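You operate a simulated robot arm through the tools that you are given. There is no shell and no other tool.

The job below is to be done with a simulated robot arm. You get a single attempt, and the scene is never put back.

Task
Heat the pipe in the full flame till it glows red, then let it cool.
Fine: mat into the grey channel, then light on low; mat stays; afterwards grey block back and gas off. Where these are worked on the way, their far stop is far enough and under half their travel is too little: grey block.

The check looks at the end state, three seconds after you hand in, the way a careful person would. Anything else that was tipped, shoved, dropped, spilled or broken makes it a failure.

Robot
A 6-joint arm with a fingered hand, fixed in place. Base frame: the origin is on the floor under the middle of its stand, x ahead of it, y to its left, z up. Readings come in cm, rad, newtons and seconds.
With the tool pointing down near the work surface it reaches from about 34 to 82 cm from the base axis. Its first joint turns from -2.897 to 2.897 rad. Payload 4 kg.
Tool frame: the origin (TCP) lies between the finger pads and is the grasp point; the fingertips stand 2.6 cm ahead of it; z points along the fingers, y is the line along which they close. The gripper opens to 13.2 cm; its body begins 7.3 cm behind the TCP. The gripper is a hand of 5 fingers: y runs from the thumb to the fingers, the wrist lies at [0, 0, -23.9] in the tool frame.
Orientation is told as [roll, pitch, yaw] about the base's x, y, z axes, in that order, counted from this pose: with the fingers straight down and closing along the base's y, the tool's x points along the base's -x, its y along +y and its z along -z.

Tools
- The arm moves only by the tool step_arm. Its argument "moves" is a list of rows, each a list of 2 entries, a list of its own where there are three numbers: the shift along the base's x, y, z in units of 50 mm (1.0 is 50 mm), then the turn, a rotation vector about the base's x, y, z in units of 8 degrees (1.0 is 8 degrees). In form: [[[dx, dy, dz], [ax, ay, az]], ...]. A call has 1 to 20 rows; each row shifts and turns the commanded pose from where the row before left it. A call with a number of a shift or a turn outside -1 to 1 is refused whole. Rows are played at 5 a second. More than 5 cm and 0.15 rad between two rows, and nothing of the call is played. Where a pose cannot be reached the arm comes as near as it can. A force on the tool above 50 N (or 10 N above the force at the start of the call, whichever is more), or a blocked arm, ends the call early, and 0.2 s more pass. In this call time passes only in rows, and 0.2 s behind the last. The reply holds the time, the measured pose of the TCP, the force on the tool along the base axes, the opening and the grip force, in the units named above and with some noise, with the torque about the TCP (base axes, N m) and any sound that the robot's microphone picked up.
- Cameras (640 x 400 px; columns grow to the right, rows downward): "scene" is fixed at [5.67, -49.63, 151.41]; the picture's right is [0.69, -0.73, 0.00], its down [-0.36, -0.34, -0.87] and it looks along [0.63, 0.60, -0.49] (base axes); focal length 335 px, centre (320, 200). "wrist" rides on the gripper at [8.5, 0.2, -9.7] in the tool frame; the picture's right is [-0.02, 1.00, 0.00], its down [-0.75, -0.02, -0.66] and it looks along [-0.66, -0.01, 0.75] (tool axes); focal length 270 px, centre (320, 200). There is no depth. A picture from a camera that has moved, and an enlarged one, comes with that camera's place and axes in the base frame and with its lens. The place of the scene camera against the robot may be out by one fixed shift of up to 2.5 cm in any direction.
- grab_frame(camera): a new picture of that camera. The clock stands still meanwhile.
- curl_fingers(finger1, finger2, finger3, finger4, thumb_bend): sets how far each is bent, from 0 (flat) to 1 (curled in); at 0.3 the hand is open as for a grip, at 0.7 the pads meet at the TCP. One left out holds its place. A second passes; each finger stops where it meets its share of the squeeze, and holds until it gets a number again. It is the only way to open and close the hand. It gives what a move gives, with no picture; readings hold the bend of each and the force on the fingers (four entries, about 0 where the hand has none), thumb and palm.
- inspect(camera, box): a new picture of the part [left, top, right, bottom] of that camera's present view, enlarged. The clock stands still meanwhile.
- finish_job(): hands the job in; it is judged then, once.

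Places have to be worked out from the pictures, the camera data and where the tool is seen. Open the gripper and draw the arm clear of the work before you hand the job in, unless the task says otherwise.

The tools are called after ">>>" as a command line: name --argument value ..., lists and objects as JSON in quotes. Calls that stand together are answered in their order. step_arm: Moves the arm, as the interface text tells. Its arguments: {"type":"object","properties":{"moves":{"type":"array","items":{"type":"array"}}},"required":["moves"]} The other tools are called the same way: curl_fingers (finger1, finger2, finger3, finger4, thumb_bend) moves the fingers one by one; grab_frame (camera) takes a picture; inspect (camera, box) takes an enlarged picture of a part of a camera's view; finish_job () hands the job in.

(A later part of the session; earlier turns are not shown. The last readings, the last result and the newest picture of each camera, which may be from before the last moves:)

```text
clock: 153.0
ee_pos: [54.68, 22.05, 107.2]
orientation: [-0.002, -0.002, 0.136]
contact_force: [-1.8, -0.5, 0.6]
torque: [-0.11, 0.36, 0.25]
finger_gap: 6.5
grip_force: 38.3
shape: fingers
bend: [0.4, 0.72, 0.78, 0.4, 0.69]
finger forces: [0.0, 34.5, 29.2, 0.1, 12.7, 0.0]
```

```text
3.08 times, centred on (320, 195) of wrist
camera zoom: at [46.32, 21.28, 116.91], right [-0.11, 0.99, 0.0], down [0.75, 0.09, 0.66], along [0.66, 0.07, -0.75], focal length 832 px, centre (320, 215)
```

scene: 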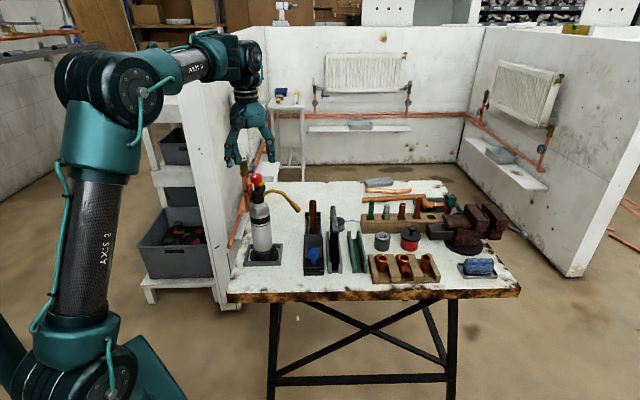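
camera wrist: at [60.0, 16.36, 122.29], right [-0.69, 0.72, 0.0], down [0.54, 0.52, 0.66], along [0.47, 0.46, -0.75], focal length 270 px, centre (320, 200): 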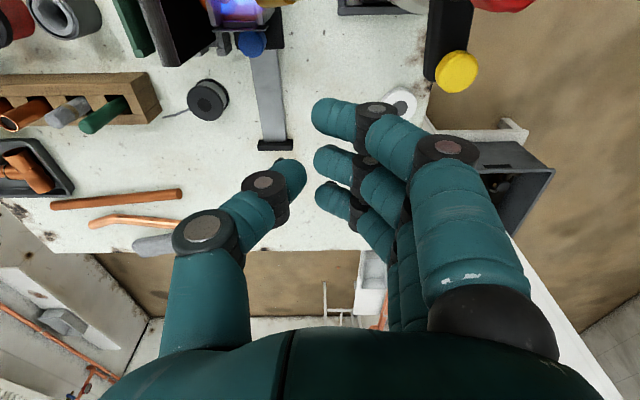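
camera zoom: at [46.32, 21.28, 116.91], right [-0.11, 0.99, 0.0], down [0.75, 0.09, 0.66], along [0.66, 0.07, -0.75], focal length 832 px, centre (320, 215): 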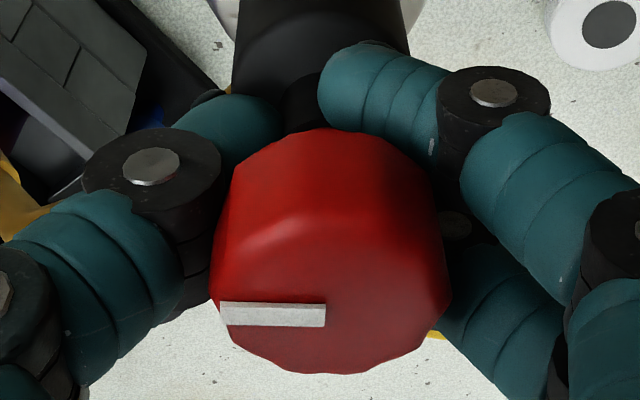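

The flame is down to low again, and the pipe has already stopped glowing. The knob needs about 55° more; I release for a new grip.

>>> curl_fingers --finger2 0.6 --finger3 0.6 --thumb_bend 0.57

>>> step_arm --moves '[[[0, 0, 0.2], [0, 0, 0]], [[0, 0, 0.4], [0, 0, 0]], [[0, 0, 0.6], [0, 0, 0]], [[0, 0, 0.6], [0, 0, 0]], [[0, 0, 0], [0, 0, 0]]]'

>>> inspect --camera "wrist" --box '[230, 60, 410, 200]'

>>> inspect --camera "scene" --box '[240, 150, 380, 280]'

```text
clock: 154.0
ee_pos: [54.67, 22.18, 107.27]
orientation: [-0.003, -0.001, 0.135]
contact_force: [-0.5, 0.5, 0.1]
torque: [0.0, 0.0, 0.0]
finger_gap: 8.07
grip_force: 0.1
shape: fingers
bend: [0.4, 0.6, 0.6, 0.4, 0.56]
finger forces: [0.0, 0.0, 0.1, 0.0, 0.1, 0.1]
```

```text
clock: 155.2
ee_pos: [54.73, 22.26, 116.36]
orientation: [-0.001, -0.001, 0.135]
contact_force: [0.0, 0.2, -0.5]
torque: [-0.01, -0.01, 0.0]
finger_gap: 8.05
grip_force: 0.0
shape: fingers
bend: [0.4, 0.6, 0.6, 0.4, 0.56]
finger forces: [0.0, 0.0, 0.1, 0.1, 0.1, 0.0]
```

```text
2.86 times, centred on (320, 130) of wrist
camera zoom: at [46.33, 21.23, 125.96], right [-0.11, 0.99, 0.0], down [0.75, 0.09, 0.66], along [0.66, 0.07, -0.75], focal length 772 px, centre (320, 400)
```

zoom: 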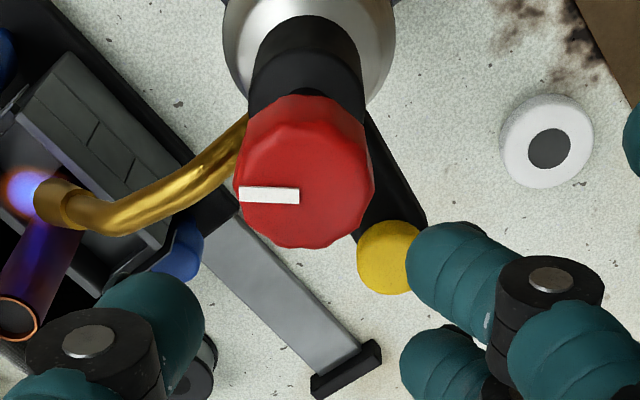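

```text
3.08 times, centred on (310, 215) of scene
camera zoom: at [5.67, -49.63, 151.41], right [0.69, -0.73, 0.0], down [-0.36, -0.34, -0.87], along [0.63, 0.6, -0.49], focal length 1030 px, centre (351, 154)
```

zoom: 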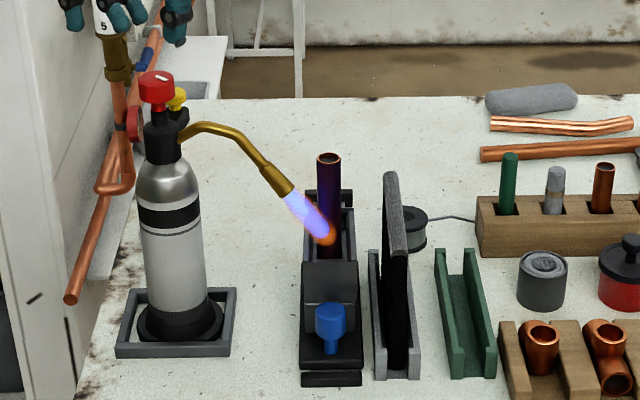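

The knob is about 56° from off; the torch stands at −4° from its original heading. I take a fresh grip with the hand turned to about 72°.

>>> step_arm --moves '[[[0.02, -0.02, 0], [0, 0, 0.9]], [[0.02, -0.03, 0], [0, 0, 0.9]], [[0, 0, 0], [0, 0, 0.9]], [[0, 0, 0], [0, 0, 0.9]], [[0, 0, 0], [0, 0, 0.9]], [[0, 0, 0], [0, 0, 0.9]], [[0, 0, 0], [0, 0, 0.9]], [[0, 0, 0], [0, 0, 0.9]], [[0, 0, 0], [0, 0, 0.8]], [[0, 0, 0], [0, 0, 0]]]'

>>> inspect --camera "wrist" --box '[230, 60, 410, 200]'

>>> inspect --camera "scene" --box '[240, 150, 380, 280]'

```text
clock: 157.4
ee_pos: [54.94, 22.06, 116.38]
orientation: [0.0, -0.002, 1.252]
contact_force: [-0.5, 0.3, 0.3]
torque: [0.03, 0.0, -0.01]
finger_gap: 8.07
grip_force: 0.0
shape: fingers
bend: [0.4, 0.6, 0.6, 0.4, 0.56]
finger forces: [0.0, 0.0, 0.1, 0.0, 0.0, 0.0]
```

```text
2.86 times, centred on (320, 130) of wrist
camera zoom: at [52.14, 14.02, 125.91], right [-0.94, 0.33, 0.0], down [0.25, 0.71, 0.66], along [0.22, 0.62, -0.75], focal length 772 px, centre (320, 400)
```

zoom: 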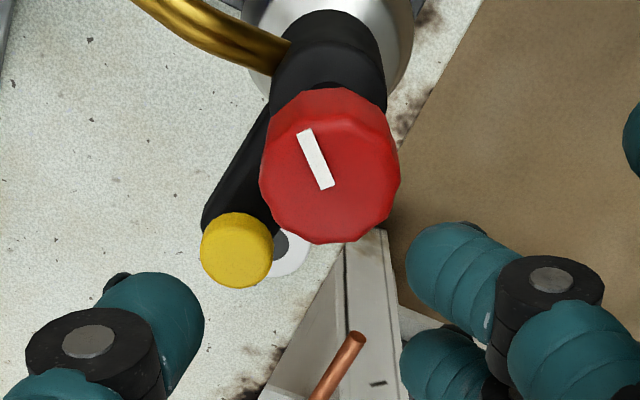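

```text
3.08 times, centred on (310, 215) of scene
camera zoom: at [5.67, -49.63, 151.41], right [0.69, -0.73, 0.0], down [-0.36, -0.34, -0.87], along [0.63, 0.6, -0.49], focal length 1030 px, centre (351, 154)
```

zoom: 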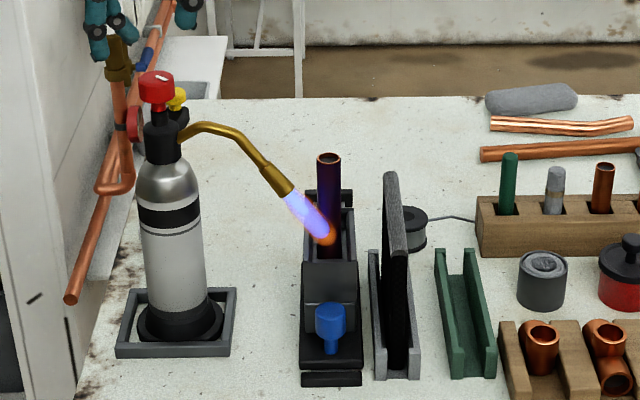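

I descend onto the knob and grip it.

>>> step_arm --moves '[[[-0.03, 0, -0.5], [0, 0, 0]], [[0, 0, -0.5], [0, 0, 0]], [[0, 0, -0.5], [0, 0, 0]], [[0, 0, -0.3], [0, 0, 0]], [[0, 0, 0], [0, 0, 0]]]'

>>> curl_fingers --finger2 0.8 --finger3 0.8 --thumb_bend 0.74

```text
clock: 158.6
ee_pos: [54.9, 21.98, 107.23]
orientation: [-0.001, -0.002, 1.25]
contact_force: [-0.4, 0.8, -0.4]
torque: [-0.01, 0.02, 0.02]
finger_gap: 8.06
grip_force: 0.0
shape: fingers
bend: [0.4, 0.6, 0.6, 0.4, 0.56]
finger forces: [0.0, 0.0, 0.0, 0.0, 0.1, 0.2]
```

```text
clock: 159.6
ee_pos: [54.94, 22.03, 107.25]
orientation: [0.0, -0.001, 1.252]
contact_force: [-1.3, -0.4, -0.7]
torque: [-0.09, 0.04, 0.03]
finger_gap: 6.52
grip_force: 13.4
shape: fingers
bend: [0.4, 0.72, 0.79, 0.4, 0.68]
finger forces: [0.0, 9.6, 6.0, 0.0, 12.2, 0.0]
```

Gripped. I press down a little and turn 48° clockwise.

>>> step_arm --moves '[[[0, 0, -0.04], [0, 0, 0]], [[0, 0, 0], [0, 0, -0.5]], [[0, 0, 0], [0, 0, -0.5]], [[0, 0, 0], [0, 0, -0.5]], [[0, 0, 0], [0, 0, -0.5]], [[0, 0, 0], [0, 0, -0.5]], [[0, 0, 0], [0, 0, -0.5]], [[0, 0, 0], [0, 0, -0.5]], [[0, 0, 0], [0, 0, -0.5]], [[0, 0, 0], [0, 0, -0.5]], [[0, 0, 0], [0, 0, -0.5]], [[0, 0, 0], [0, 0, -0.5]], [[0, 0, 0], [0, 0, -0.5]], [[0, 0, 0], [0, 0, 0]]]'

>>> inspect --camera "scene" --box '[230, 165, 350, 250]'

>>> inspect --camera "wrist" --box '[230, 130, 410, 260]'

```text
clock: 162.6
ee_pos: [54.87, 21.8, 107.07]
orientation: [-0.003, -0.002, 0.414]
contact_force: [-3.0, -0.7, 1.4]
torque: [0.01, 0.45, 0.33]
finger_gap: 6.5
grip_force: 52.7
shape: fingers
bend: [0.4, 0.72, 0.79, 0.4, 0.69]
finger forces: [0.0, 47.6, 44.4, 0.0, 13.3, 0.0]
```

```text
4.71 times, centred on (290, 208) of scene
camera zoom: at [5.67, -49.63, 151.41], right [0.69, -0.73, 0.0], down [-0.36, -0.34, -0.87], along [0.63, 0.6, -0.49], focal length 1576 px, centre (461, 165)
```

zoom: 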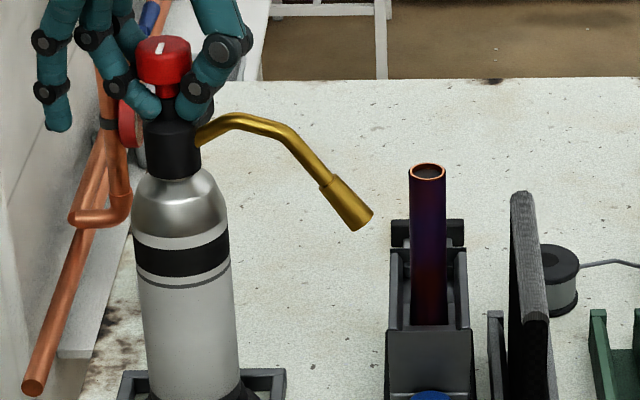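

```text
3.08 times, centred on (320, 195) of wrist
camera zoom: at [47.03, 18.7, 116.69], right [-0.38, 0.92, 0.0], down [0.69, 0.29, 0.66], along [0.61, 0.25, -0.75], focal length 832 px, centre (320, 215)
```

zoom: 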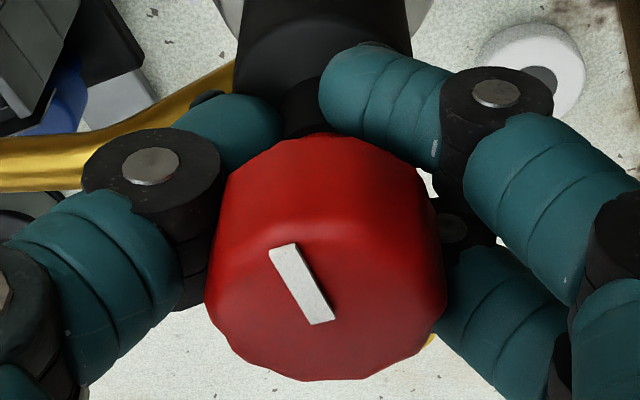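

The flame has gone out. I turn a last 8° to seat the knob fully at off and check the mark.

>>> step_arm --moves '[[[0, 0, 0], [0, 0, -0.5]], [[0, 0, 0], [0, 0, -0.5]], [[0, 0, 0], [0, 0, 0]]]'

>>> inspect --camera "scene" --box '[230, 165, 350, 250]'

>>> inspect --camera "wrist" --box '[230, 130, 410, 260]'

```text
clock: 163.4
ee_pos: [54.86, 22.05, 107.01]
orientation: [-0.001, -0.002, 0.274]
contact_force: [-2.3, 0.4, 4.4]
torque: [0.1, 0.24, 0.24]
finger_gap: 6.54
grip_force: 35.0
shape: fingers
bend: [0.4, 0.72, 0.79, 0.4, 0.69]
finger forces: [0.0, 31.5, 26.0, 0.0, 13.7, 0.0]
```

```text
4.71 times, centred on (290, 208) of scene
camera zoom: at [5.67, -49.63, 151.41], right [0.69, -0.73, 0.0], down [-0.36, -0.34, -0.87], along [0.63, 0.6, -0.49], focal length 1576 px, centre (461, 165)
```

zoom: 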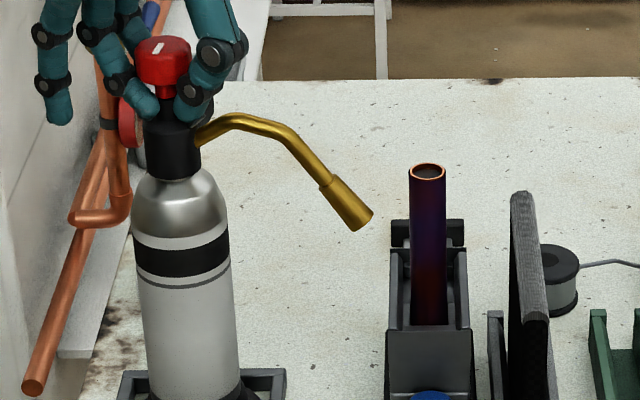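

```text
3.08 times, centred on (320, 195) of wrist
camera zoom: at [46.63, 19.84, 116.68], right [-0.25, 0.97, 0.0], down [0.73, 0.19, 0.66], along [0.64, 0.16, -0.75], focal length 832 px, centre (320, 215)
```

zoom: 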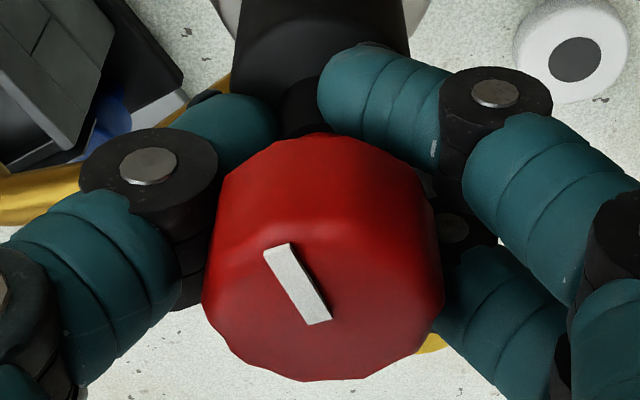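

The mark is back near its original direction. I test with 4° more whether it is at its stop.

>>> step_arm --moves '[[[0, 0, 0], [0, 0, -0.5]], [[0, 0, 0], [0, 0, 0]]]'

>>> inspect --camera "scene" --box '[230, 165, 310, 215]'

>>> inspect --camera "wrist" --box '[230, 130, 410, 260]'

```text
clock: 164.0
ee_pos: [54.8, 22.04, 107.02]
orientation: [0.0, -0.002, 0.204]
contact_force: [-2.1, -1.1, 5.3]
torque: [0.09, 0.29, 0.28]
finger_gap: 6.53
grip_force: 38.1
shape: fingers
bend: [0.4, 0.73, 0.79, 0.4, 0.69]
finger forces: [0.0, 35.1, 27.7, 0.1, 13.2, 0.1]
```

```text
8.00 times, centred on (270, 190) of scene
camera zoom: at [5.67, -49.63, 151.41], right [0.69, -0.73, 0.0], down [-0.36, -0.34, -0.87], along [0.63, 0.6, -0.49], focal length 2679 px, centre (720, 280)
```

zoom: 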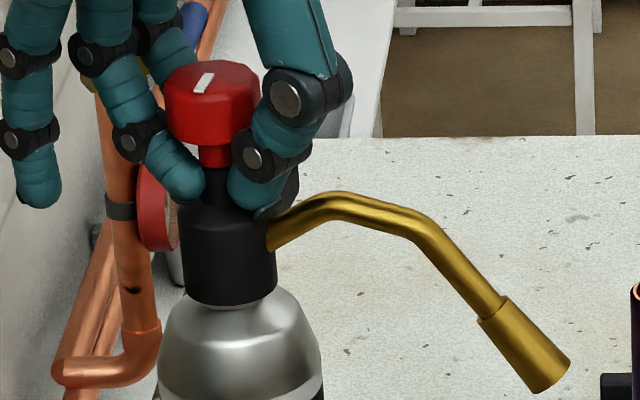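

```text
3.08 times, centred on (320, 195) of wrist
camera zoom: at [46.47, 20.45, 116.65], right [-0.18, 0.98, 0.0], down [0.74, 0.14, 0.66], along [0.65, 0.12, -0.75], focal length 832 px, centre (320, 215)
```

zoom: 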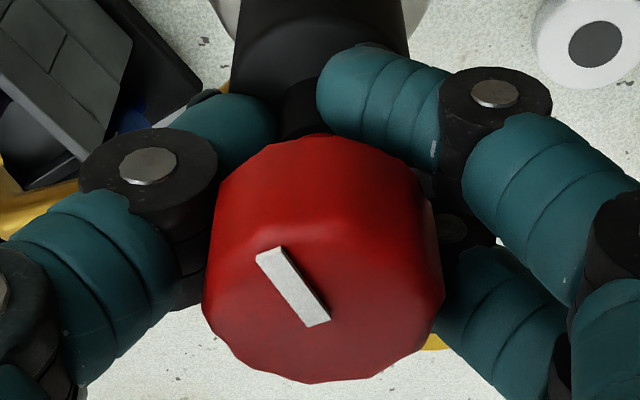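

The knob is at its off stop (the hand now slips on it). I release it and rise.

>>> curl_fingers --finger2 0.6 --finger3 0.6 --thumb_bend 0.57

>>> step_arm --moves '[[[0, 0, 0.2], [0, 0, 0]], [[0, 0, 0.4], [0, 0, 0]], [[0, 0, 0.6], [0, 0, 0]], [[0, 0, 0.6], [0, 0, 0]], [[0, 0, 0], [0, 0, 0]]]'

>>> grab_frame --camera "wrist"

>>> inspect --camera "scene" --box '[230, 165, 310, 215]'

>>> inspect --camera "scene" --box '[270, 170, 390, 285]'

```text
clock: 165.0
ee_pos: [54.72, 21.95, 107.0]
orientation: [-0.002, -0.001, 0.205]
contact_force: [-0.7, -0.5, -0.2]
torque: [0.0, -0.02, 0.0]
finger_gap: 8.01
grip_force: 0.1
shape: fingers
bend: [0.4, 0.6, 0.6, 0.4, 0.56]
finger forces: [0.0, 0.1, 0.0, 0.1, 0.5, 0.0]
```

```text
clock: 166.2
ee_pos: [54.75, 22.05, 116.21]
orientation: [-0.001, -0.002, 0.203]
contact_force: [0.3, 0.5, 0.3]
torque: [0.01, 0.02, 0.02]
finger_gap: 8.03
grip_force: 0.1
shape: fingers
bend: [0.4, 0.6, 0.6, 0.4, 0.56]
finger forces: [0.0, 0.0, 0.1, 0.1, 0.1, 0.0]
```

```text
taken
camera wrist: at [46.4, 20.53, 125.83], right [-0.18, 0.98, 0.0], down [0.74, 0.14, 0.66], along [0.65, 0.12, -0.75], focal length 270 px, centre (320, 200)
```

wrist: 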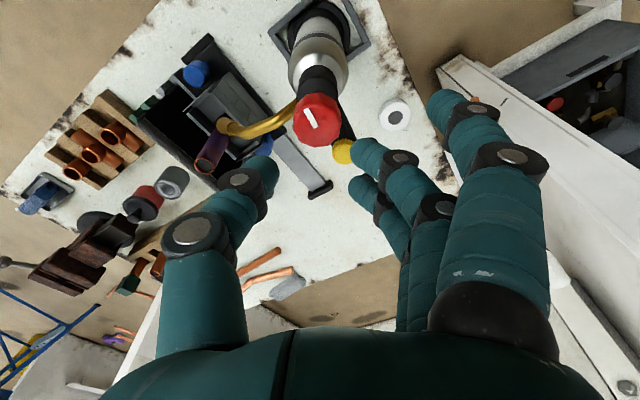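

```text
8.00 times, centred on (270, 190) of scene
camera zoom: at [5.67, -49.63, 151.41], right [0.69, -0.73, 0.0], down [-0.36, -0.34, -0.87], along [0.63, 0.6, -0.49], focal length 2679 px, centre (720, 280)
```

zoom: 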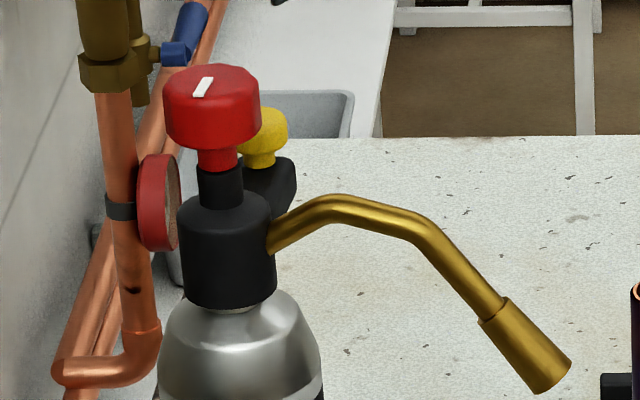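

```text
3.48 times, centred on (330, 228) of scene
camera zoom: at [5.67, -49.63, 151.41], right [0.69, -0.73, 0.0], down [-0.36, -0.34, -0.87], along [0.63, 0.6, -0.49], focal length 1165 px, centre (285, 104)
```

zoom: 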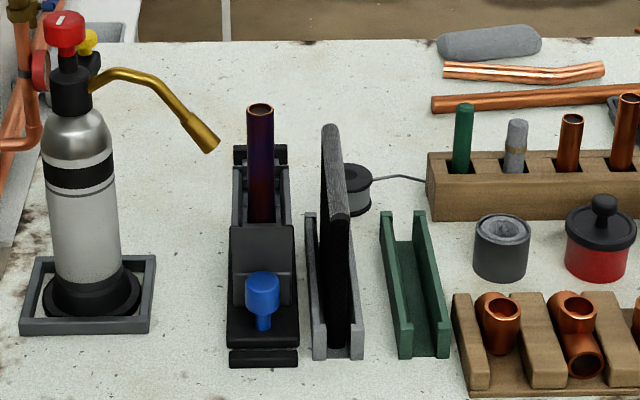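

Gas is off, the pipe has stopped glowing and the torch stands in its tray. I move the hand aside at height and let the pipe cool.

>>> step_arm --moves '[[[0.3, -0.3, 0.1], [0, 0, 0.9]], [[0.4, -0.4, 0], [0, 0, 0.9]], [[0.4, -0.45, 0], [0, 0, 0.9]], [[0.4, -0.45, 0], [0, 0, 0.9]], [[0.3, -0.4, 0], [0, 0, 0.58]], [[0, 0, 0], [0, 0, 0]], [[0, 0, 0], [0, 0, 0]], [[0, 0, 0], [0, 0, 0]], [[0, 0, 0], [0, 0, 0]], [[0, 0, 0], [0, 0, 0]], [[0, 0, 0], [0, 0, 0]], [[0, 0, 0], [0, 0, 0]], [[0, 0, 0], [0, 0, 0]], [[0, 0, 0], [0, 0, 0]], [[0, 0, 0], [0, 0, 0]], [[0, 0, 0], [0, 0, 0]], [[0, 0, 0], [0, 0, 0]], [[0, 0, 0], [0, 0, 0]], [[0, 0, 0], [0, 0, 0]], [[0, 0, 0], [0, 0, 0]]]'

>>> step_arm --moves '[[[0, 0, 0], [0, 0, 0]], [[0, 0, 0], [0, 0, 0]], [[0, 0, 0], [0, 0, 0]], [[0, 0, 0], [0, 0, 0]], [[0, 0, 0], [0, 0, 0]], [[0, 0, 0], [0, 0, 0]], [[0, 0, 0], [0, 0, 0]], [[0, 0, 0], [0, 0, 0]], [[0, 0, 0], [0, 0, 0]], [[0, 0, 0], [0, 0, 0]], [[0, 0, 0], [0, 0, 0]], [[0, 0, 0], [0, 0, 0]], [[0, 0, 0], [0, 0, 0]], [[0, 0, 0], [0, 0, 0]], [[0, 0, 0], [0, 0, 0]], [[0, 0, 0], [0, 0, 0]], [[0, 0, 0], [0, 0, 0]], [[0, 0, 0], [0, 0, 0]], [[0, 0, 0], [0, 0, 0]], [[0, 0, 0], [0, 0, 0]]]'

>>> step_arm --moves '[[[0, 0, 0], [0, 0, 0]], [[0, 0, 0], [0, 0, 0]], [[0, 0, 0], [0, 0, 0]], [[0, 0, 0], [0, 0, 0]], [[0, 0, 0], [0, 0, 0]], [[0, 0, 0], [0, 0, 0]], [[0, 0, 0], [0, 0, 0]], [[0, 0, 0], [0, 0, 0]], [[0, 0, 0], [0, 0, 0]], [[0, 0, 0], [0, 0, 0]], [[0, 0, 0], [0, 0, 0]], [[0, 0, 0], [0, 0, 0]], [[0, 0, 0], [0, 0, 0]], [[0, 0, 0], [0, 0, 0]], [[0, 0, 0], [0, 0, 0]], [[0, 0, 0], [0, 0, 0]], [[0, 0, 0], [0, 0, 0]], [[0, 0, 0], [0, 0, 0]], [[0, 0, 0], [0, 0, 0]], [[0, 0, 0], [0, 0, 0]]]'

>>> inspect --camera "scene" --box '[270, 180, 350, 250]'

>>> grab_frame --camera "wrist"

```text
clock: 170.4
ee_pos: [63.86, 11.85, 116.47]
orientation: [0.0, -0.002, 0.788]
contact_force: [0.7, -0.7, 0.5]
torque: [-0.04, -0.02, -0.02]
finger_gap: 8.04
grip_force: 0.1
shape: fingers
bend: [0.4, 0.6, 0.6, 0.4, 0.56]
finger forces: [0.0, 0.1, 0.1, 0.0, 0.0, 0.0]
```

```text
clock: 174.6
ee_pos: [63.83, 11.95, 116.54]
orientation: [-0.002, 0.0, 0.789]
contact_force: [-0.9, -0.6, -0.3]
torque: [0.01, 0.01, 0.0]
finger_gap: 8.02
grip_force: 0.0
shape: fingers
bend: [0.4, 0.6, 0.6, 0.4, 0.56]
finger forces: [0.0, 0.0, 0.0, 0.1, 0.0, 0.0]
```

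```text
clock: 178.8
ee_pos: [63.99, 11.94, 116.5]
orientation: [-0.001, -0.001, 0.789]
contact_force: [-0.9, -0.3, 0.2]
torque: [-0.01, -0.02, -0.03]
finger_gap: 8.04
grip_force: 0.0
shape: fingers
bend: [0.4, 0.6, 0.6, 0.4, 0.56]
finger forces: [0.0, 0.0, 0.0, 0.0, 0.0, 0.0]
```

```text
5.71 times, centred on (310, 215) of scene
camera zoom: at [5.67, -49.63, 151.41], right [0.69, -0.73, 0.0], down [-0.36, -0.34, -0.87], along [0.63, 0.6, -0.49], focal length 1914 px, centre (377, 114)
```

zoom: 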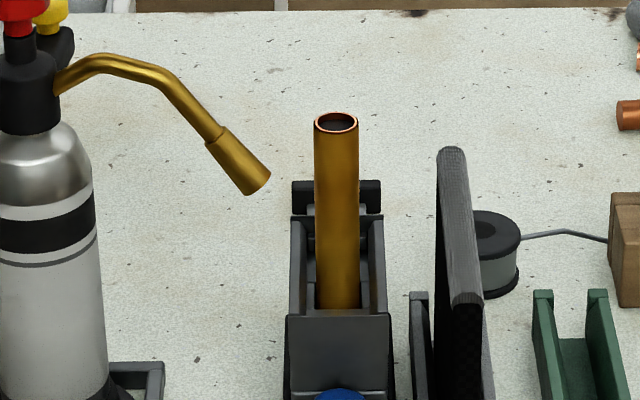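

```text
taken
camera wrist: at [57.8, 6.1, 126.17], right [-0.69, 0.72, 0.0], down [0.54, 0.52, 0.66], along [0.47, 0.46, -0.75], focal length 270 px, centre (320, 200)
```

wrist: 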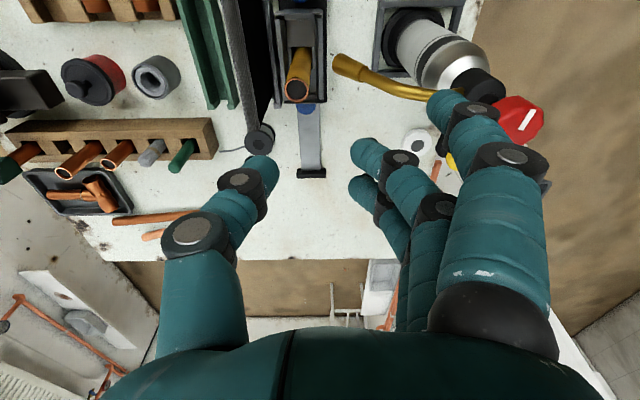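

The pipe has cooled from purple to gold; colour follows temperature. I wait further until it is plain copper again.

>>> step_arm --moves '[[[0, 0, 0], [0, 0, 0]], [[0, 0, 0], [0, 0, 0]], [[0, 0, 0], [0, 0, 0]], [[0, 0, 0], [0, 0, 0]], [[0, 0, 0], [0, 0, 0]], [[0, 0, 0], [0, 0, 0]], [[0, 0, 0], [0, 0, 0]], [[0, 0, 0], [0, 0, 0]], [[0, 0, 0], [0, 0, 0]], [[0, 0, 0], [0, 0, 0]], [[0, 0, 0], [0, 0, 0]], [[0, 0, 0], [0, 0, 0]], [[0, 0, 0], [0, 0, 0]], [[0, 0, 0], [0, 0, 0]], [[0, 0, 0], [0, 0, 0]], [[0, 0, 0], [0, 0, 0]], [[0, 0, 0], [0, 0, 0]], [[0, 0, 0], [0, 0, 0]], [[0, 0, 0], [0, 0, 0]], [[0, 0, 0], [0, 0, 0]]]'

>>> step_arm --moves '[[[0, 0, 0], [0, 0, 0]], [[0, 0, 0], [0, 0, 0]], [[0, 0, 0], [0, 0, 0]], [[0, 0, 0], [0, 0, 0]], [[0, 0, 0], [0, 0, 0]], [[0, 0, 0], [0, 0, 0]], [[0, 0, 0], [0, 0, 0]], [[0, 0, 0], [0, 0, 0]], [[0, 0, 0], [0, 0, 0]], [[0, 0, 0], [0, 0, 0]], [[0, 0, 0], [0, 0, 0]], [[0, 0, 0], [0, 0, 0]], [[0, 0, 0], [0, 0, 0]], [[0, 0, 0], [0, 0, 0]], [[0, 0, 0], [0, 0, 0]], [[0, 0, 0], [0, 0, 0]], [[0, 0, 0], [0, 0, 0]], [[0, 0, 0], [0, 0, 0]], [[0, 0, 0], [0, 0, 0]], [[0, 0, 0], [0, 0, 0]]]'

>>> step_arm --moves '[[[0, 0, 0], [0, 0, 0]], [[0, 0, 0], [0, 0, 0]], [[0, 0, 0], [0, 0, 0]], [[0, 0, 0], [0, 0, 0]], [[0, 0, 0], [0, 0, 0]], [[0, 0, 0], [0, 0, 0]], [[0, 0, 0], [0, 0, 0]], [[0, 0, 0], [0, 0, 0]], [[0, 0, 0], [0, 0, 0]], [[0, 0, 0], [0, 0, 0]], [[0, 0, 0], [0, 0, 0]], [[0, 0, 0], [0, 0, 0]], [[0, 0, 0], [0, 0, 0]], [[0, 0, 0], [0, 0, 0]], [[0, 0, 0], [0, 0, 0]], [[0, 0, 0], [0, 0, 0]], [[0, 0, 0], [0, 0, 0]], [[0, 0, 0], [0, 0, 0]], [[0, 0, 0], [0, 0, 0]], [[0, 0, 0], [0, 0, 0]]]'

>>> inspect --camera "scene" --box '[270, 180, 350, 250]'

```text
clock: 183.0
ee_pos: [63.83, 11.97, 116.6]
orientation: [-0.003, 0.0, 0.788]
contact_force: [-0.5, 0.0, 0.6]
torque: [-0.01, 0.02, -0.02]
finger_gap: 8.03
grip_force: 0.1
shape: fingers
bend: [0.4, 0.6, 0.6, 0.4, 0.56]
finger forces: [0.0, 0.0, 0.0, 0.1, 0.0, 0.0]
```

```text
clock: 187.2
ee_pos: [63.9, 11.98, 116.66]
orientation: [-0.001, 0.0, 0.788]
contact_force: [0.2, -0.1, -0.3]
torque: [0.0, 0.02, 0.02]
finger_gap: 8.06
grip_force: 0.1
shape: fingers
bend: [0.4, 0.6, 0.6, 0.4, 0.56]
finger forces: [0.1, 0.0, 0.0, 0.0, 0.1, 0.1]
```

```text
clock: 191.4
ee_pos: [63.86, 11.83, 116.54]
orientation: [-0.003, -0.002, 0.79]
contact_force: [-0.3, -0.2, 0.5]
torque: [-0.02, -0.01, -0.01]
finger_gap: 8.04
grip_force: 0.1
shape: fingers
bend: [0.4, 0.6, 0.6, 0.4, 0.56]
finger forces: [0.0, 0.0, 0.0, 0.0, 0.0, 0.0]
```

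```text
5.71 times, centred on (310, 215) of scene
camera zoom: at [5.67, -49.63, 151.41], right [0.69, -0.73, 0.0], down [-0.36, -0.34, -0.87], along [0.63, 0.6, -0.49], focal length 1914 px, centre (377, 114)
```

zoom: 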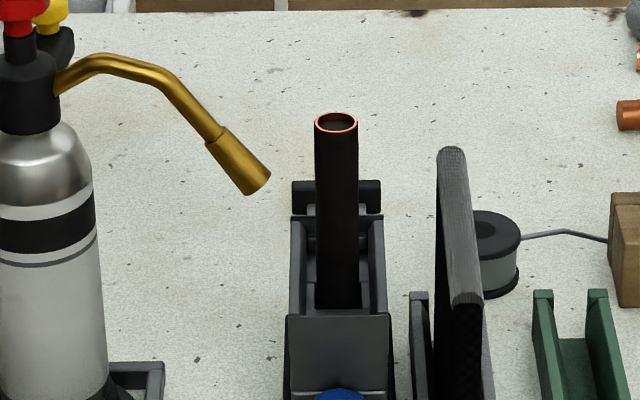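

The pipe is now dark and cold-looking. To slide it back I'll use yaw 0 with finger 3 and thumb only, which keeps the hand away from the nozzle; I turn and position above the pipe.

>>> step_arm --moves '[[[0.08, -0.04, 0], [0, 0, -0.94]], [[0.08, -0.04, 0], [0, 0, -0.94]], [[0.08, -0.04, 0], [0, 0, -0.94]], [[0.07, -0.04, 0], [0, 0, -0.94]], [[0.07, -0.04, -0.3], [0, 0, -0.94]], [[0, 0, -0.5], [0, 0, -0.95]], [[0, 0, -0.5], [0, 0, 0]], [[0, 0, 0], [0, 0, 0]]]'

>>> curl_fingers --finger1 0.38 --finger2 0.42 --finger3 0.52 --finger4 0.4 --thumb_bend 0.46

>>> grab_frame --camera "wrist"

>>> inspect --camera "scene" --box '[240, 140, 380, 260]'

```text
clock: 193.2
ee_pos: [65.86, 10.86, 110.01]
orientation: [-0.002, -0.002, -0.002]
contact_force: [-0.1, -1.5, 0.1]
torque: [0.03, 0.0, 0.0]
finger_gap: 8.04
grip_force: 0.1
shape: fingers
bend: [0.4, 0.6, 0.6, 0.4, 0.56]
finger forces: [0.1, 0.0, 0.0, 0.1, 0.1, 0.1]
```

```text
clock: 194.2
ee_pos: [65.63, 10.85, 110.01]
orientation: [-0.001, -0.002, 0.0]
contact_force: [0.0, -0.2, -0.5]
torque: [0.01, 0.01, -0.01]
finger_gap: 9.97
grip_force: 0.0
shape: fingers
bend: [0.38, 0.42, 0.52, 0.4, 0.46]
finger forces: [0.0, 0.0, 0.0, 0.0, 0.0, 0.0]
```

```text
taken
camera wrist: at [57.3, 11.1, 119.68], right [0.02, 1.0, 0.0], down [0.75, -0.02, 0.66], along [0.66, -0.01, -0.75], focal length 270 px, centre (320, 200)
```

wrist: 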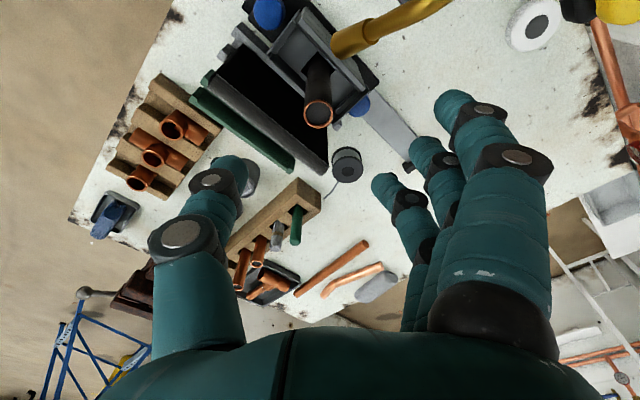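

```text
3.33 times, centred on (310, 200) of scene
camera zoom: at [5.67, -49.63, 151.41], right [0.69, -0.73, 0.0], down [-0.36, -0.34, -0.87], along [0.63, 0.6, -0.49], focal length 1116 px, centre (353, 200)
```

zoom: 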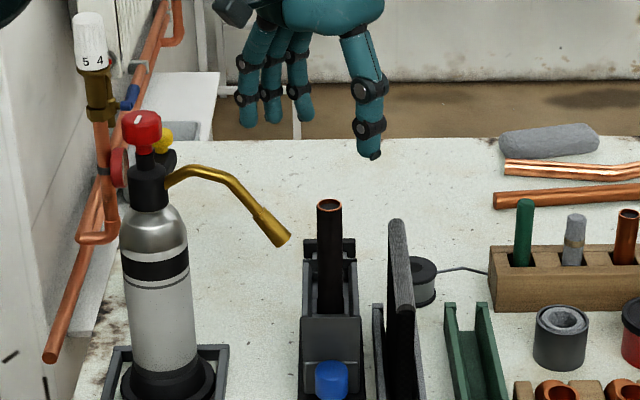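

The pipe is directly below. I open finger 1 wider to stay off the brass tube and descend.

>>> curl_fingers --finger1 0.25 --finger2 0.35

>>> step_arm --moves '[[[0, 0, -0.5], [0, 0, 0]], [[0, 0, -0.5], [0, 0, 0]], [[0, 0, -0.5], [0, 0, 0]], [[0, 0, -0.5], [0, 0, 0]], [[0, 0, -0.3], [0, 0, 0]], [[0, 0, 0], [0, 0, 0]]]'

>>> grab_frame --camera "wrist"

>>> inspect --camera "scene" --box '[260, 160, 360, 240]'

```text
clock: 195.2
ee_pos: [65.74, 10.75, 109.97]
orientation: [-0.002, -0.002, 0.0]
contact_force: [-0.8, -0.1, 0.3]
torque: [0.01, 0.01, 0.0]
finger_gap: 11.73
grip_force: 0.0
shape: fingers
bend: [0.25, 0.35, 0.52, 0.4, 0.46]
finger forces: [0.0, 0.1, 0.0, 0.0, 0.0, 0.0]
```

```text
clock: 196.6
ee_pos: [65.71, 10.87, 98.49]
orientation: [-0.001, -0.001, 0.001]
contact_force: [-0.9, 0.9, -0.1]
torque: [0.02, 0.01, 0.01]
finger_gap: 11.75
grip_force: 0.0
shape: fingers
bend: [0.25, 0.35, 0.52, 0.4, 0.46]
finger forces: [0.0, 0.0, 0.0, 0.0, 0.0, 0.1]
```

```text
taken
camera wrist: at [57.2, 11.11, 108.22], right [0.02, 1.0, 0.0], down [0.75, -0.02, 0.66], along [0.66, -0.01, -0.75], focal length 270 px, centre (320, 200)
```

wrist: 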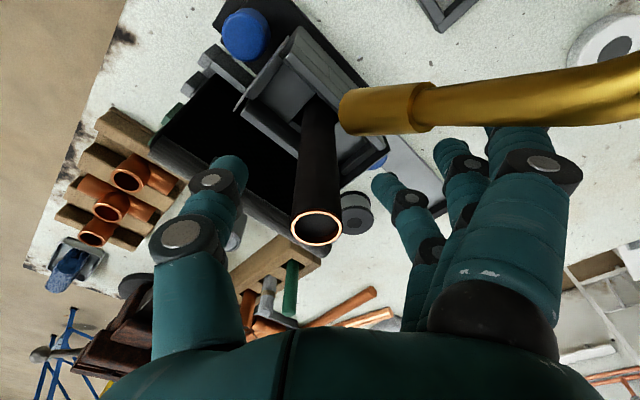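

```text
5.00 times, centred on (310, 200) of scene
camera zoom: at [5.67, -49.63, 151.41], right [0.69, -0.73, 0.0], down [-0.36, -0.34, -0.87], along [0.63, 0.6, -0.49], focal length 1674 px, centre (370, 200)
```

zoom: 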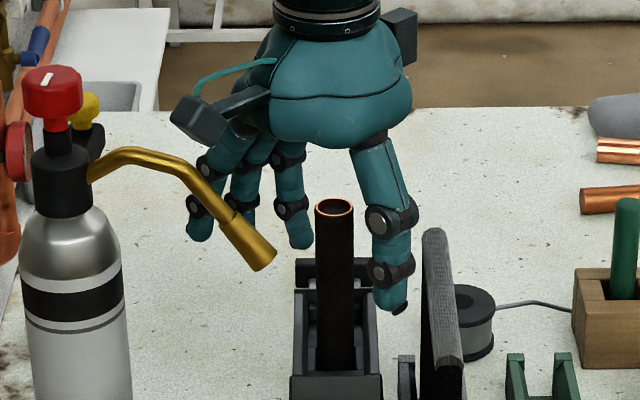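

No contact so far. I close finger 3 and the thumb on the pipe top.

>>> curl_fingers --finger3 0.74 --thumb_bend 0.72

>>> grab_frame --camera "wrist"

>>> inspect --camera "scene" --box '[260, 160, 360, 240]'

```text
clock: 197.6
ee_pos: [65.63, 10.9, 98.67]
orientation: [-0.002, -0.002, 0.002]
contact_force: [0.7, 0.2, 0.2]
torque: [0.02, 0.01, 0.0]
finger_gap: 8.8
grip_force: 7.0
shape: fingers
bend: [0.25, 0.35, 0.71, 0.4, 0.68]
finger forces: [0.0, 0.0, 7.7, 0.0, 7.2, 0.1]
```

```text
taken
camera wrist: at [57.2, 11.11, 108.25], right [0.02, 1.0, 0.0], down [0.75, -0.02, 0.66], along [0.66, -0.01, -0.75], focal length 270 px, centre (320, 200)
```

wrist: 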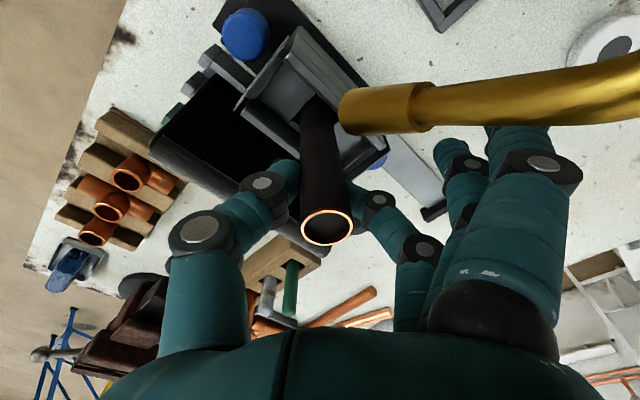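

```text
5.00 times, centred on (310, 200) of scene
camera zoom: at [5.67, -49.63, 151.41], right [0.69, -0.73, 0.0], down [-0.36, -0.34, -0.87], along [0.63, 0.6, -0.49], focal length 1674 px, centre (370, 200)
```

zoom: 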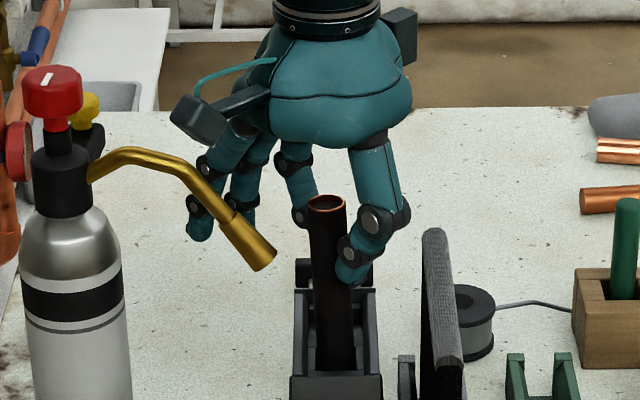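

Held with about 7 N. I push the block back along the rail, 2.8 cm first.

>>> step_arm --moves '[[[0.08, 0.08, 0], [0, 0, 0]], [[0.08, 0.08, 0], [0, 0, 0]], [[0.08, 0.08, 0], [0, 0, 0]], [[0.08, 0.08, 0], [0, 0, 0]], [[0.08, 0.08, 0], [0, 0, 0]], [[0, 0, 0], [0, 0, 0]]]'

>>> grab_frame --camera "wrist"

>>> inspect --camera "scene" --box '[240, 140, 380, 280]'

```text
clock: 199.0
ee_pos: [67.63, 12.83, 98.51]
orientation: [-0.001, -0.002, -0.001]
contact_force: [0.3, -1.0, 0.5]
torque: [-0.07, 0.07, 0.02]
finger_gap: 8.7
grip_force: 8.1
shape: fingers
bend: [0.25, 0.35, 0.71, 0.4, 0.69]
finger forces: [0.0, 0.1, 7.4, 0.1, 8.2, 0.1]
```

```text
taken
camera wrist: at [59.24, 13.18, 108.23], right [0.02, 1.0, 0.0], down [0.75, -0.02, 0.66], along [0.66, -0.01, -0.75], focal length 270 px, centre (320, 200)
```

wrist: 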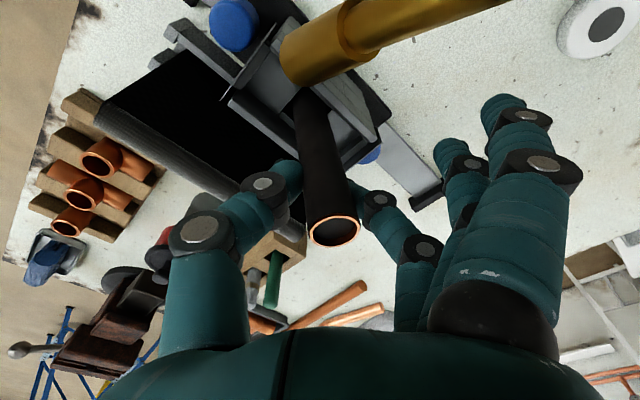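

```text
2.86 times, centred on (310, 210) of scene
camera zoom: at [5.67, -49.63, 151.41], right [0.69, -0.73, 0.0], down [-0.36, -0.34, -0.87], along [0.63, 0.6, -0.49], focal length 957 px, centre (349, 171)
```

zoom: 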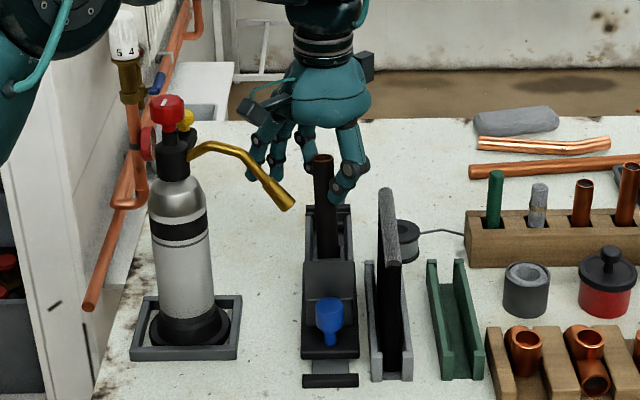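

It works: the block follows and nothing touches. I continue 4 cm more.

>>> step_arm --moves '[[[0.09, 0.09, 0], [0, 0, 0]], [[0.09, 0.09, 0], [0, 0, 0]], [[0.09, 0.09, 0], [0, 0, 0]], [[0.09, 0.09, 0], [0, 0, 0]], [[0.09, 0.09, 0], [0, 0, 0]], [[0.09, 0.09, 0], [0, 0, 0]], [[0, 0, 0], [0, 0, 0]]]'

>>> inspect --camera "scene" --box '[190, 100, 380, 280]'

```text
clock: 200.6
ee_pos: [70.34, 15.62, 98.54]
orientation: [-0.002, -0.002, -0.002]
contact_force: [-0.4, -1.1, 0.5]
torque: [-0.08, 0.01, -0.02]
finger_gap: 8.7
grip_force: 7.9
shape: fingers
bend: [0.25, 0.35, 0.71, 0.4, 0.69]
finger forces: [0.0, 0.1, 7.2, 0.1, 8.3, 0.1]
```

```text
2.22 times, centred on (285, 190) of scene
camera zoom: at [5.67, -49.63, 151.41], right [0.69, -0.73, 0.0], down [-0.36, -0.34, -0.87], along [0.63, 0.6, -0.49], focal length 744 px, centre (398, 222)
```

zoom: 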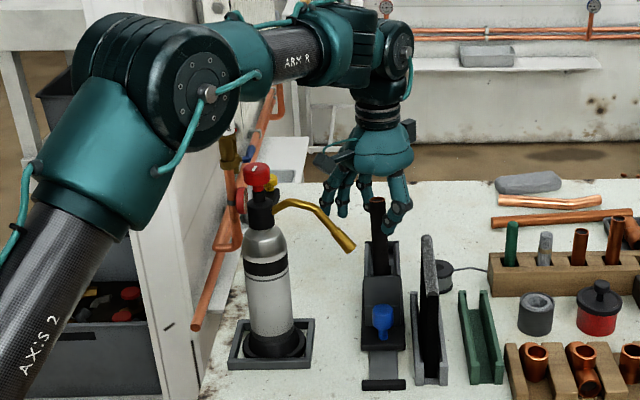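

The elbow stays up and clear. I push 4 cm more.

>>> step_arm --moves '[[[0.09, 0.09, 0], [0, 0, 0]], [[0.09, 0.09, 0], [0, 0, 0]], [[0.09, 0.09, 0], [0, 0, 0]], [[0.09, 0.09, 0], [0, 0, 0]], [[0.09, 0.09, 0], [0, 0, 0]], [[0.09, 0.09, 0], [0, 0, 0]], [[0, 0, 0], [0, 0, 0]]]'

>>> inspect --camera "scene" --box '[190, 100, 380, 280]'

>>> grab_frame --camera "wrist"

```text
clock: 202.2
ee_pos: [73.11, 18.39, 98.67]
orientation: [-0.003, -0.001, 0.0]
contact_force: [-0.6, -0.5, -1.0]
torque: [-0.04, 0.05, -0.01]
finger_gap: 8.71
grip_force: 6.9
shape: fingers
bend: [0.25, 0.35, 0.71, 0.4, 0.69]
finger forces: [0.1, 0.0, 7.0, 0.0, 7.9, 0.1]
```

```text
2.22 times, centred on (285, 190) of scene
camera zoom: at [5.67, -49.63, 151.41], right [0.69, -0.73, 0.0], down [-0.36, -0.34, -0.87], along [0.63, 0.6, -0.49], focal length 744 px, centre (398, 222)
```

zoom: 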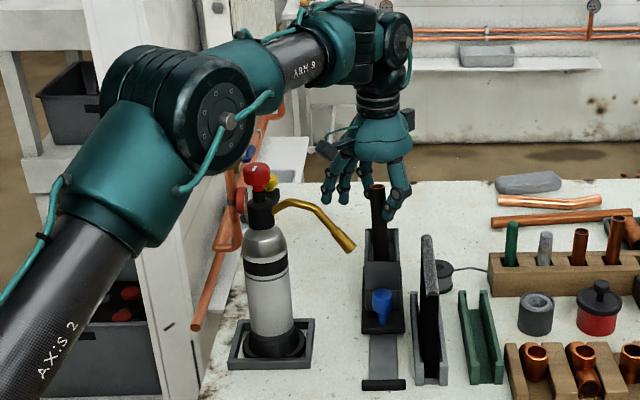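

```text
taken
camera wrist: at [64.62, 18.58, 108.26], right [0.02, 1.0, 0.0], down [0.75, -0.02, 0.66], along [0.66, -0.01, -0.75], focal length 270 px, centre (320, 200)
```

wrist: 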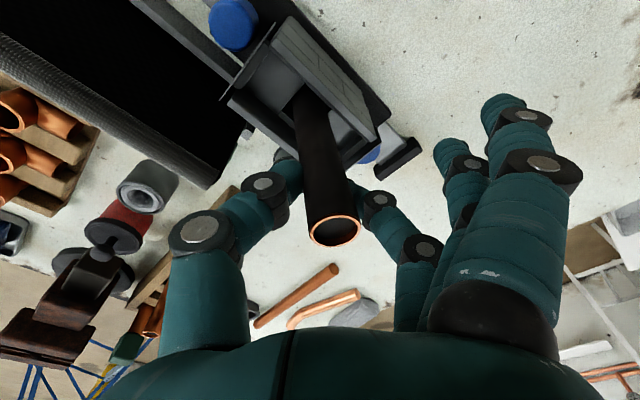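

About 4 cm remain. I continue in smaller portions, watching the reach.

>>> step_arm --moves '[[[0.07, 0.07, 0], [0, 0, 0]], [[0.07, 0.07, 0], [0, 0, 0]], [[0.07, 0.07, 0], [0, 0, 0]], [[0.07, 0.07, 0], [0, 0, 0]], [[0, 0, 0], [0, 0, 0]]]'

>>> inspect --camera "scene" --box '[190, 100, 380, 280]'

>>> grab_frame --camera "wrist"

```text
clock: 203.4
ee_pos: [74.47, 19.72, 98.59]
orientation: [0.001, -0.002, -0.001]
contact_force: [-0.2, -0.7, 0.2]
torque: [-0.09, -0.02, 0.02]
finger_gap: 8.69
grip_force: 7.5
shape: fingers
bend: [0.25, 0.35, 0.71, 0.4, 0.69]
finger forces: [0.0, 0.1, 6.8, 0.0, 8.2, 0.0]
```

```text
2.22 times, centred on (285, 190) of scene
camera zoom: at [5.67, -49.63, 151.41], right [0.69, -0.73, 0.0], down [-0.36, -0.34, -0.87], along [0.63, 0.6, -0.49], focal length 744 px, centre (398, 222)
```

zoom: 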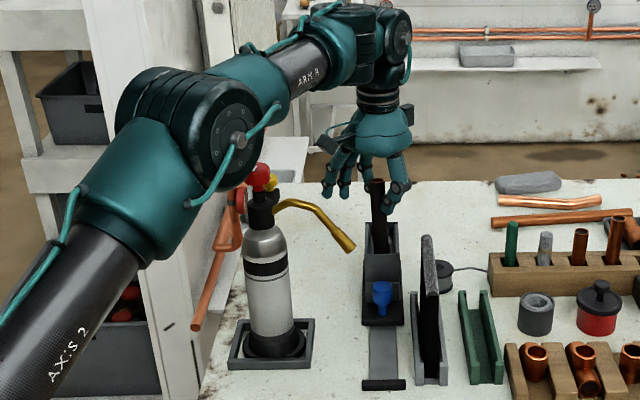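

```text
taken
camera wrist: at [66.05, 20.0, 108.19], right [0.02, 1.0, 0.0], down [0.75, -0.02, 0.66], along [0.66, -0.01, -0.75], focal length 270 px, centre (320, 200)
```

wrist: 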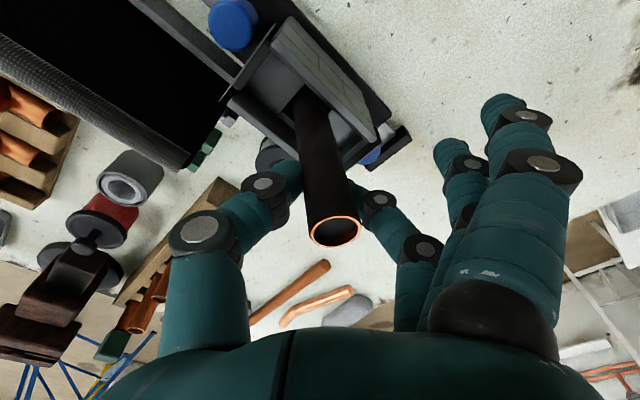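

Nearly there. I push another 1.4 cm and check for the end stop.

>>> step_arm --moves '[[[0.07, 0.07, 0], [0, 0, 0]], [[0.07, 0.07, 0], [0, 0, 0]], [[0.06, 0.06, 0], [0, 0, 0]], [[0, 0, 0], [0, 0, 0]]]'

>>> inspect --camera "scene" --box '[190, 100, 380, 280]'

>>> grab_frame --camera "wrist"

```text
clock: 204.4
ee_pos: [75.43, 20.79, 98.53]
orientation: [0.0, -0.002, 0.0]
contact_force: [0.2, -0.9, -0.3]
torque: [-0.01, 0.03, 0.04]
finger_gap: 8.65
grip_force: 7.0
shape: fingers
bend: [0.25, 0.35, 0.71, 0.4, 0.69]
finger forces: [0.0, 0.1, 6.9, 0.0, 7.8, 0.0]
```

```text
2.22 times, centred on (285, 190) of scene
camera zoom: at [5.67, -49.63, 151.41], right [0.69, -0.73, 0.0], down [-0.36, -0.34, -0.87], along [0.63, 0.6, -0.49], focal length 744 px, centre (398, 222)
```

zoom: 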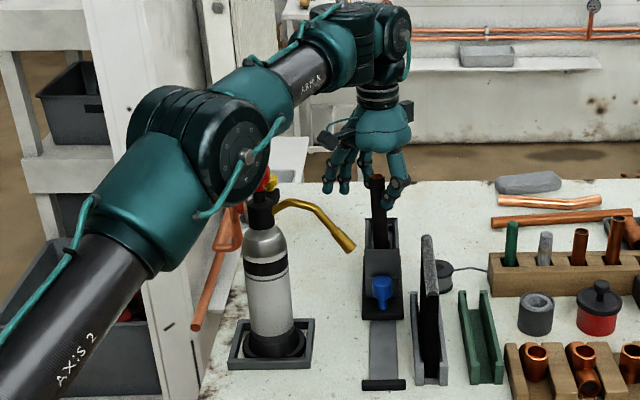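

```text
taken
camera wrist: at [67.02, 21.0, 108.22], right [0.02, 1.0, 0.0], down [0.75, -0.02, 0.66], along [0.66, -0.01, -0.75], focal length 270 px, centre (320, 200)
```

wrist: 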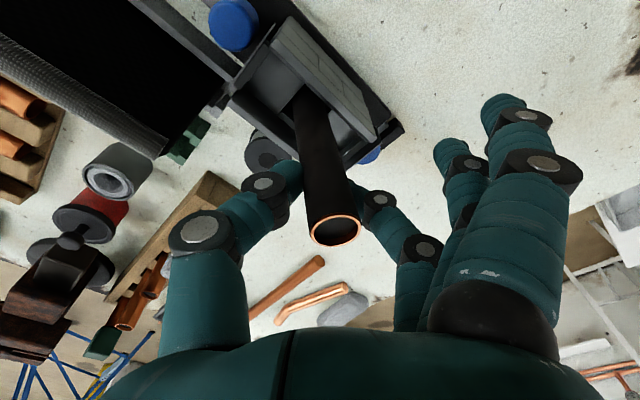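

I push the last bit in small rows until the rear stop is felt.

>>> step_arm --moves '[[[0.05, 0.05, 0], [0, 0, 0]], [[0.05, 0.05, 0], [0, 0, 0]], [[0, 0, 0], [0, 0, 0]]]'

>>> inspect --camera "scene" --box '[270, 170, 390, 285]'

```text
clock: 205.2
ee_pos: [76.01, 21.23, 98.58]
orientation: [0.0, -0.002, -0.001]
contact_force: [-0.7, -1.4, 0.1]
torque: [-0.05, 0.02, 0.05]
finger_gap: 8.66
grip_force: 6.9
shape: fingers
bend: [0.25, 0.35, 0.71, 0.4, 0.69]
finger forces: [0.0, 0.0, 6.3, 0.0, 7.9, 0.1]
```

```text
3.48 times, centred on (330, 228) of scene
camera zoom: at [5.67, -49.63, 151.41], right [0.69, -0.73, 0.0], down [-0.36, -0.34, -0.87], along [0.63, 0.6, -0.49], focal length 1165 px, centre (285, 104)
```

zoom: 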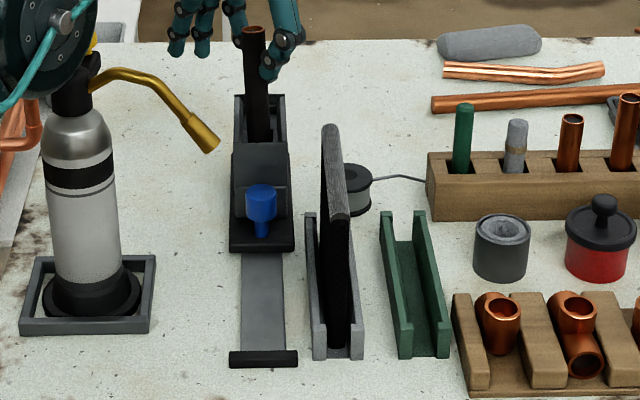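

The block is about 3 mm from its starting place. I push a little further to the stop.

>>> step_arm --moves '[[[0.04, 0.04, 0], [0, 0, 0]], [[0.04, 0.04, 0], [0, 0, 0]], [[0, 0, 0], [0, 0, 0]]]'

>>> inspect --camera "scene" --box '[270, 170, 390, 285]'

```text
clock: 206.0
ee_pos: [76.32, 21.67, 98.69]
orientation: [-0.002, -0.003, -0.001]
contact_force: [-4.5, -6.0, 0.2]
torque: [-0.18, 0.14, -0.03]
finger_gap: 8.71
grip_force: 7.8
shape: fingers
bend: [0.25, 0.35, 0.71, 0.4, 0.69]
finger forces: [0.0, 0.0, 4.5, 0.0, 11.0, 0.0]
```

```text
3.48 times, centred on (330, 228) of scene
camera zoom: at [5.67, -49.63, 151.41], right [0.69, -0.73, 0.0], down [-0.36, -0.34, -0.87], along [0.63, 0.6, -0.49], focal length 1165 px, centre (285, 104)
```

zoom: 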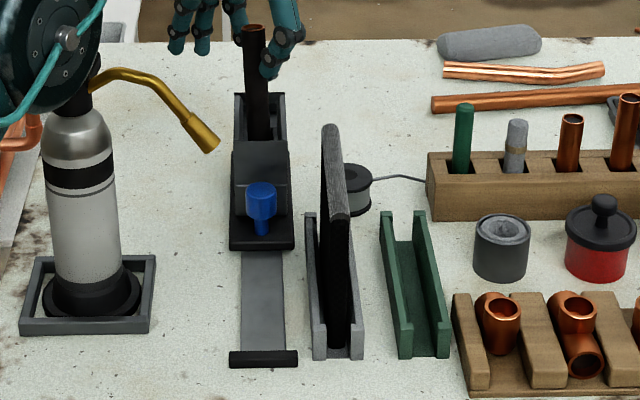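

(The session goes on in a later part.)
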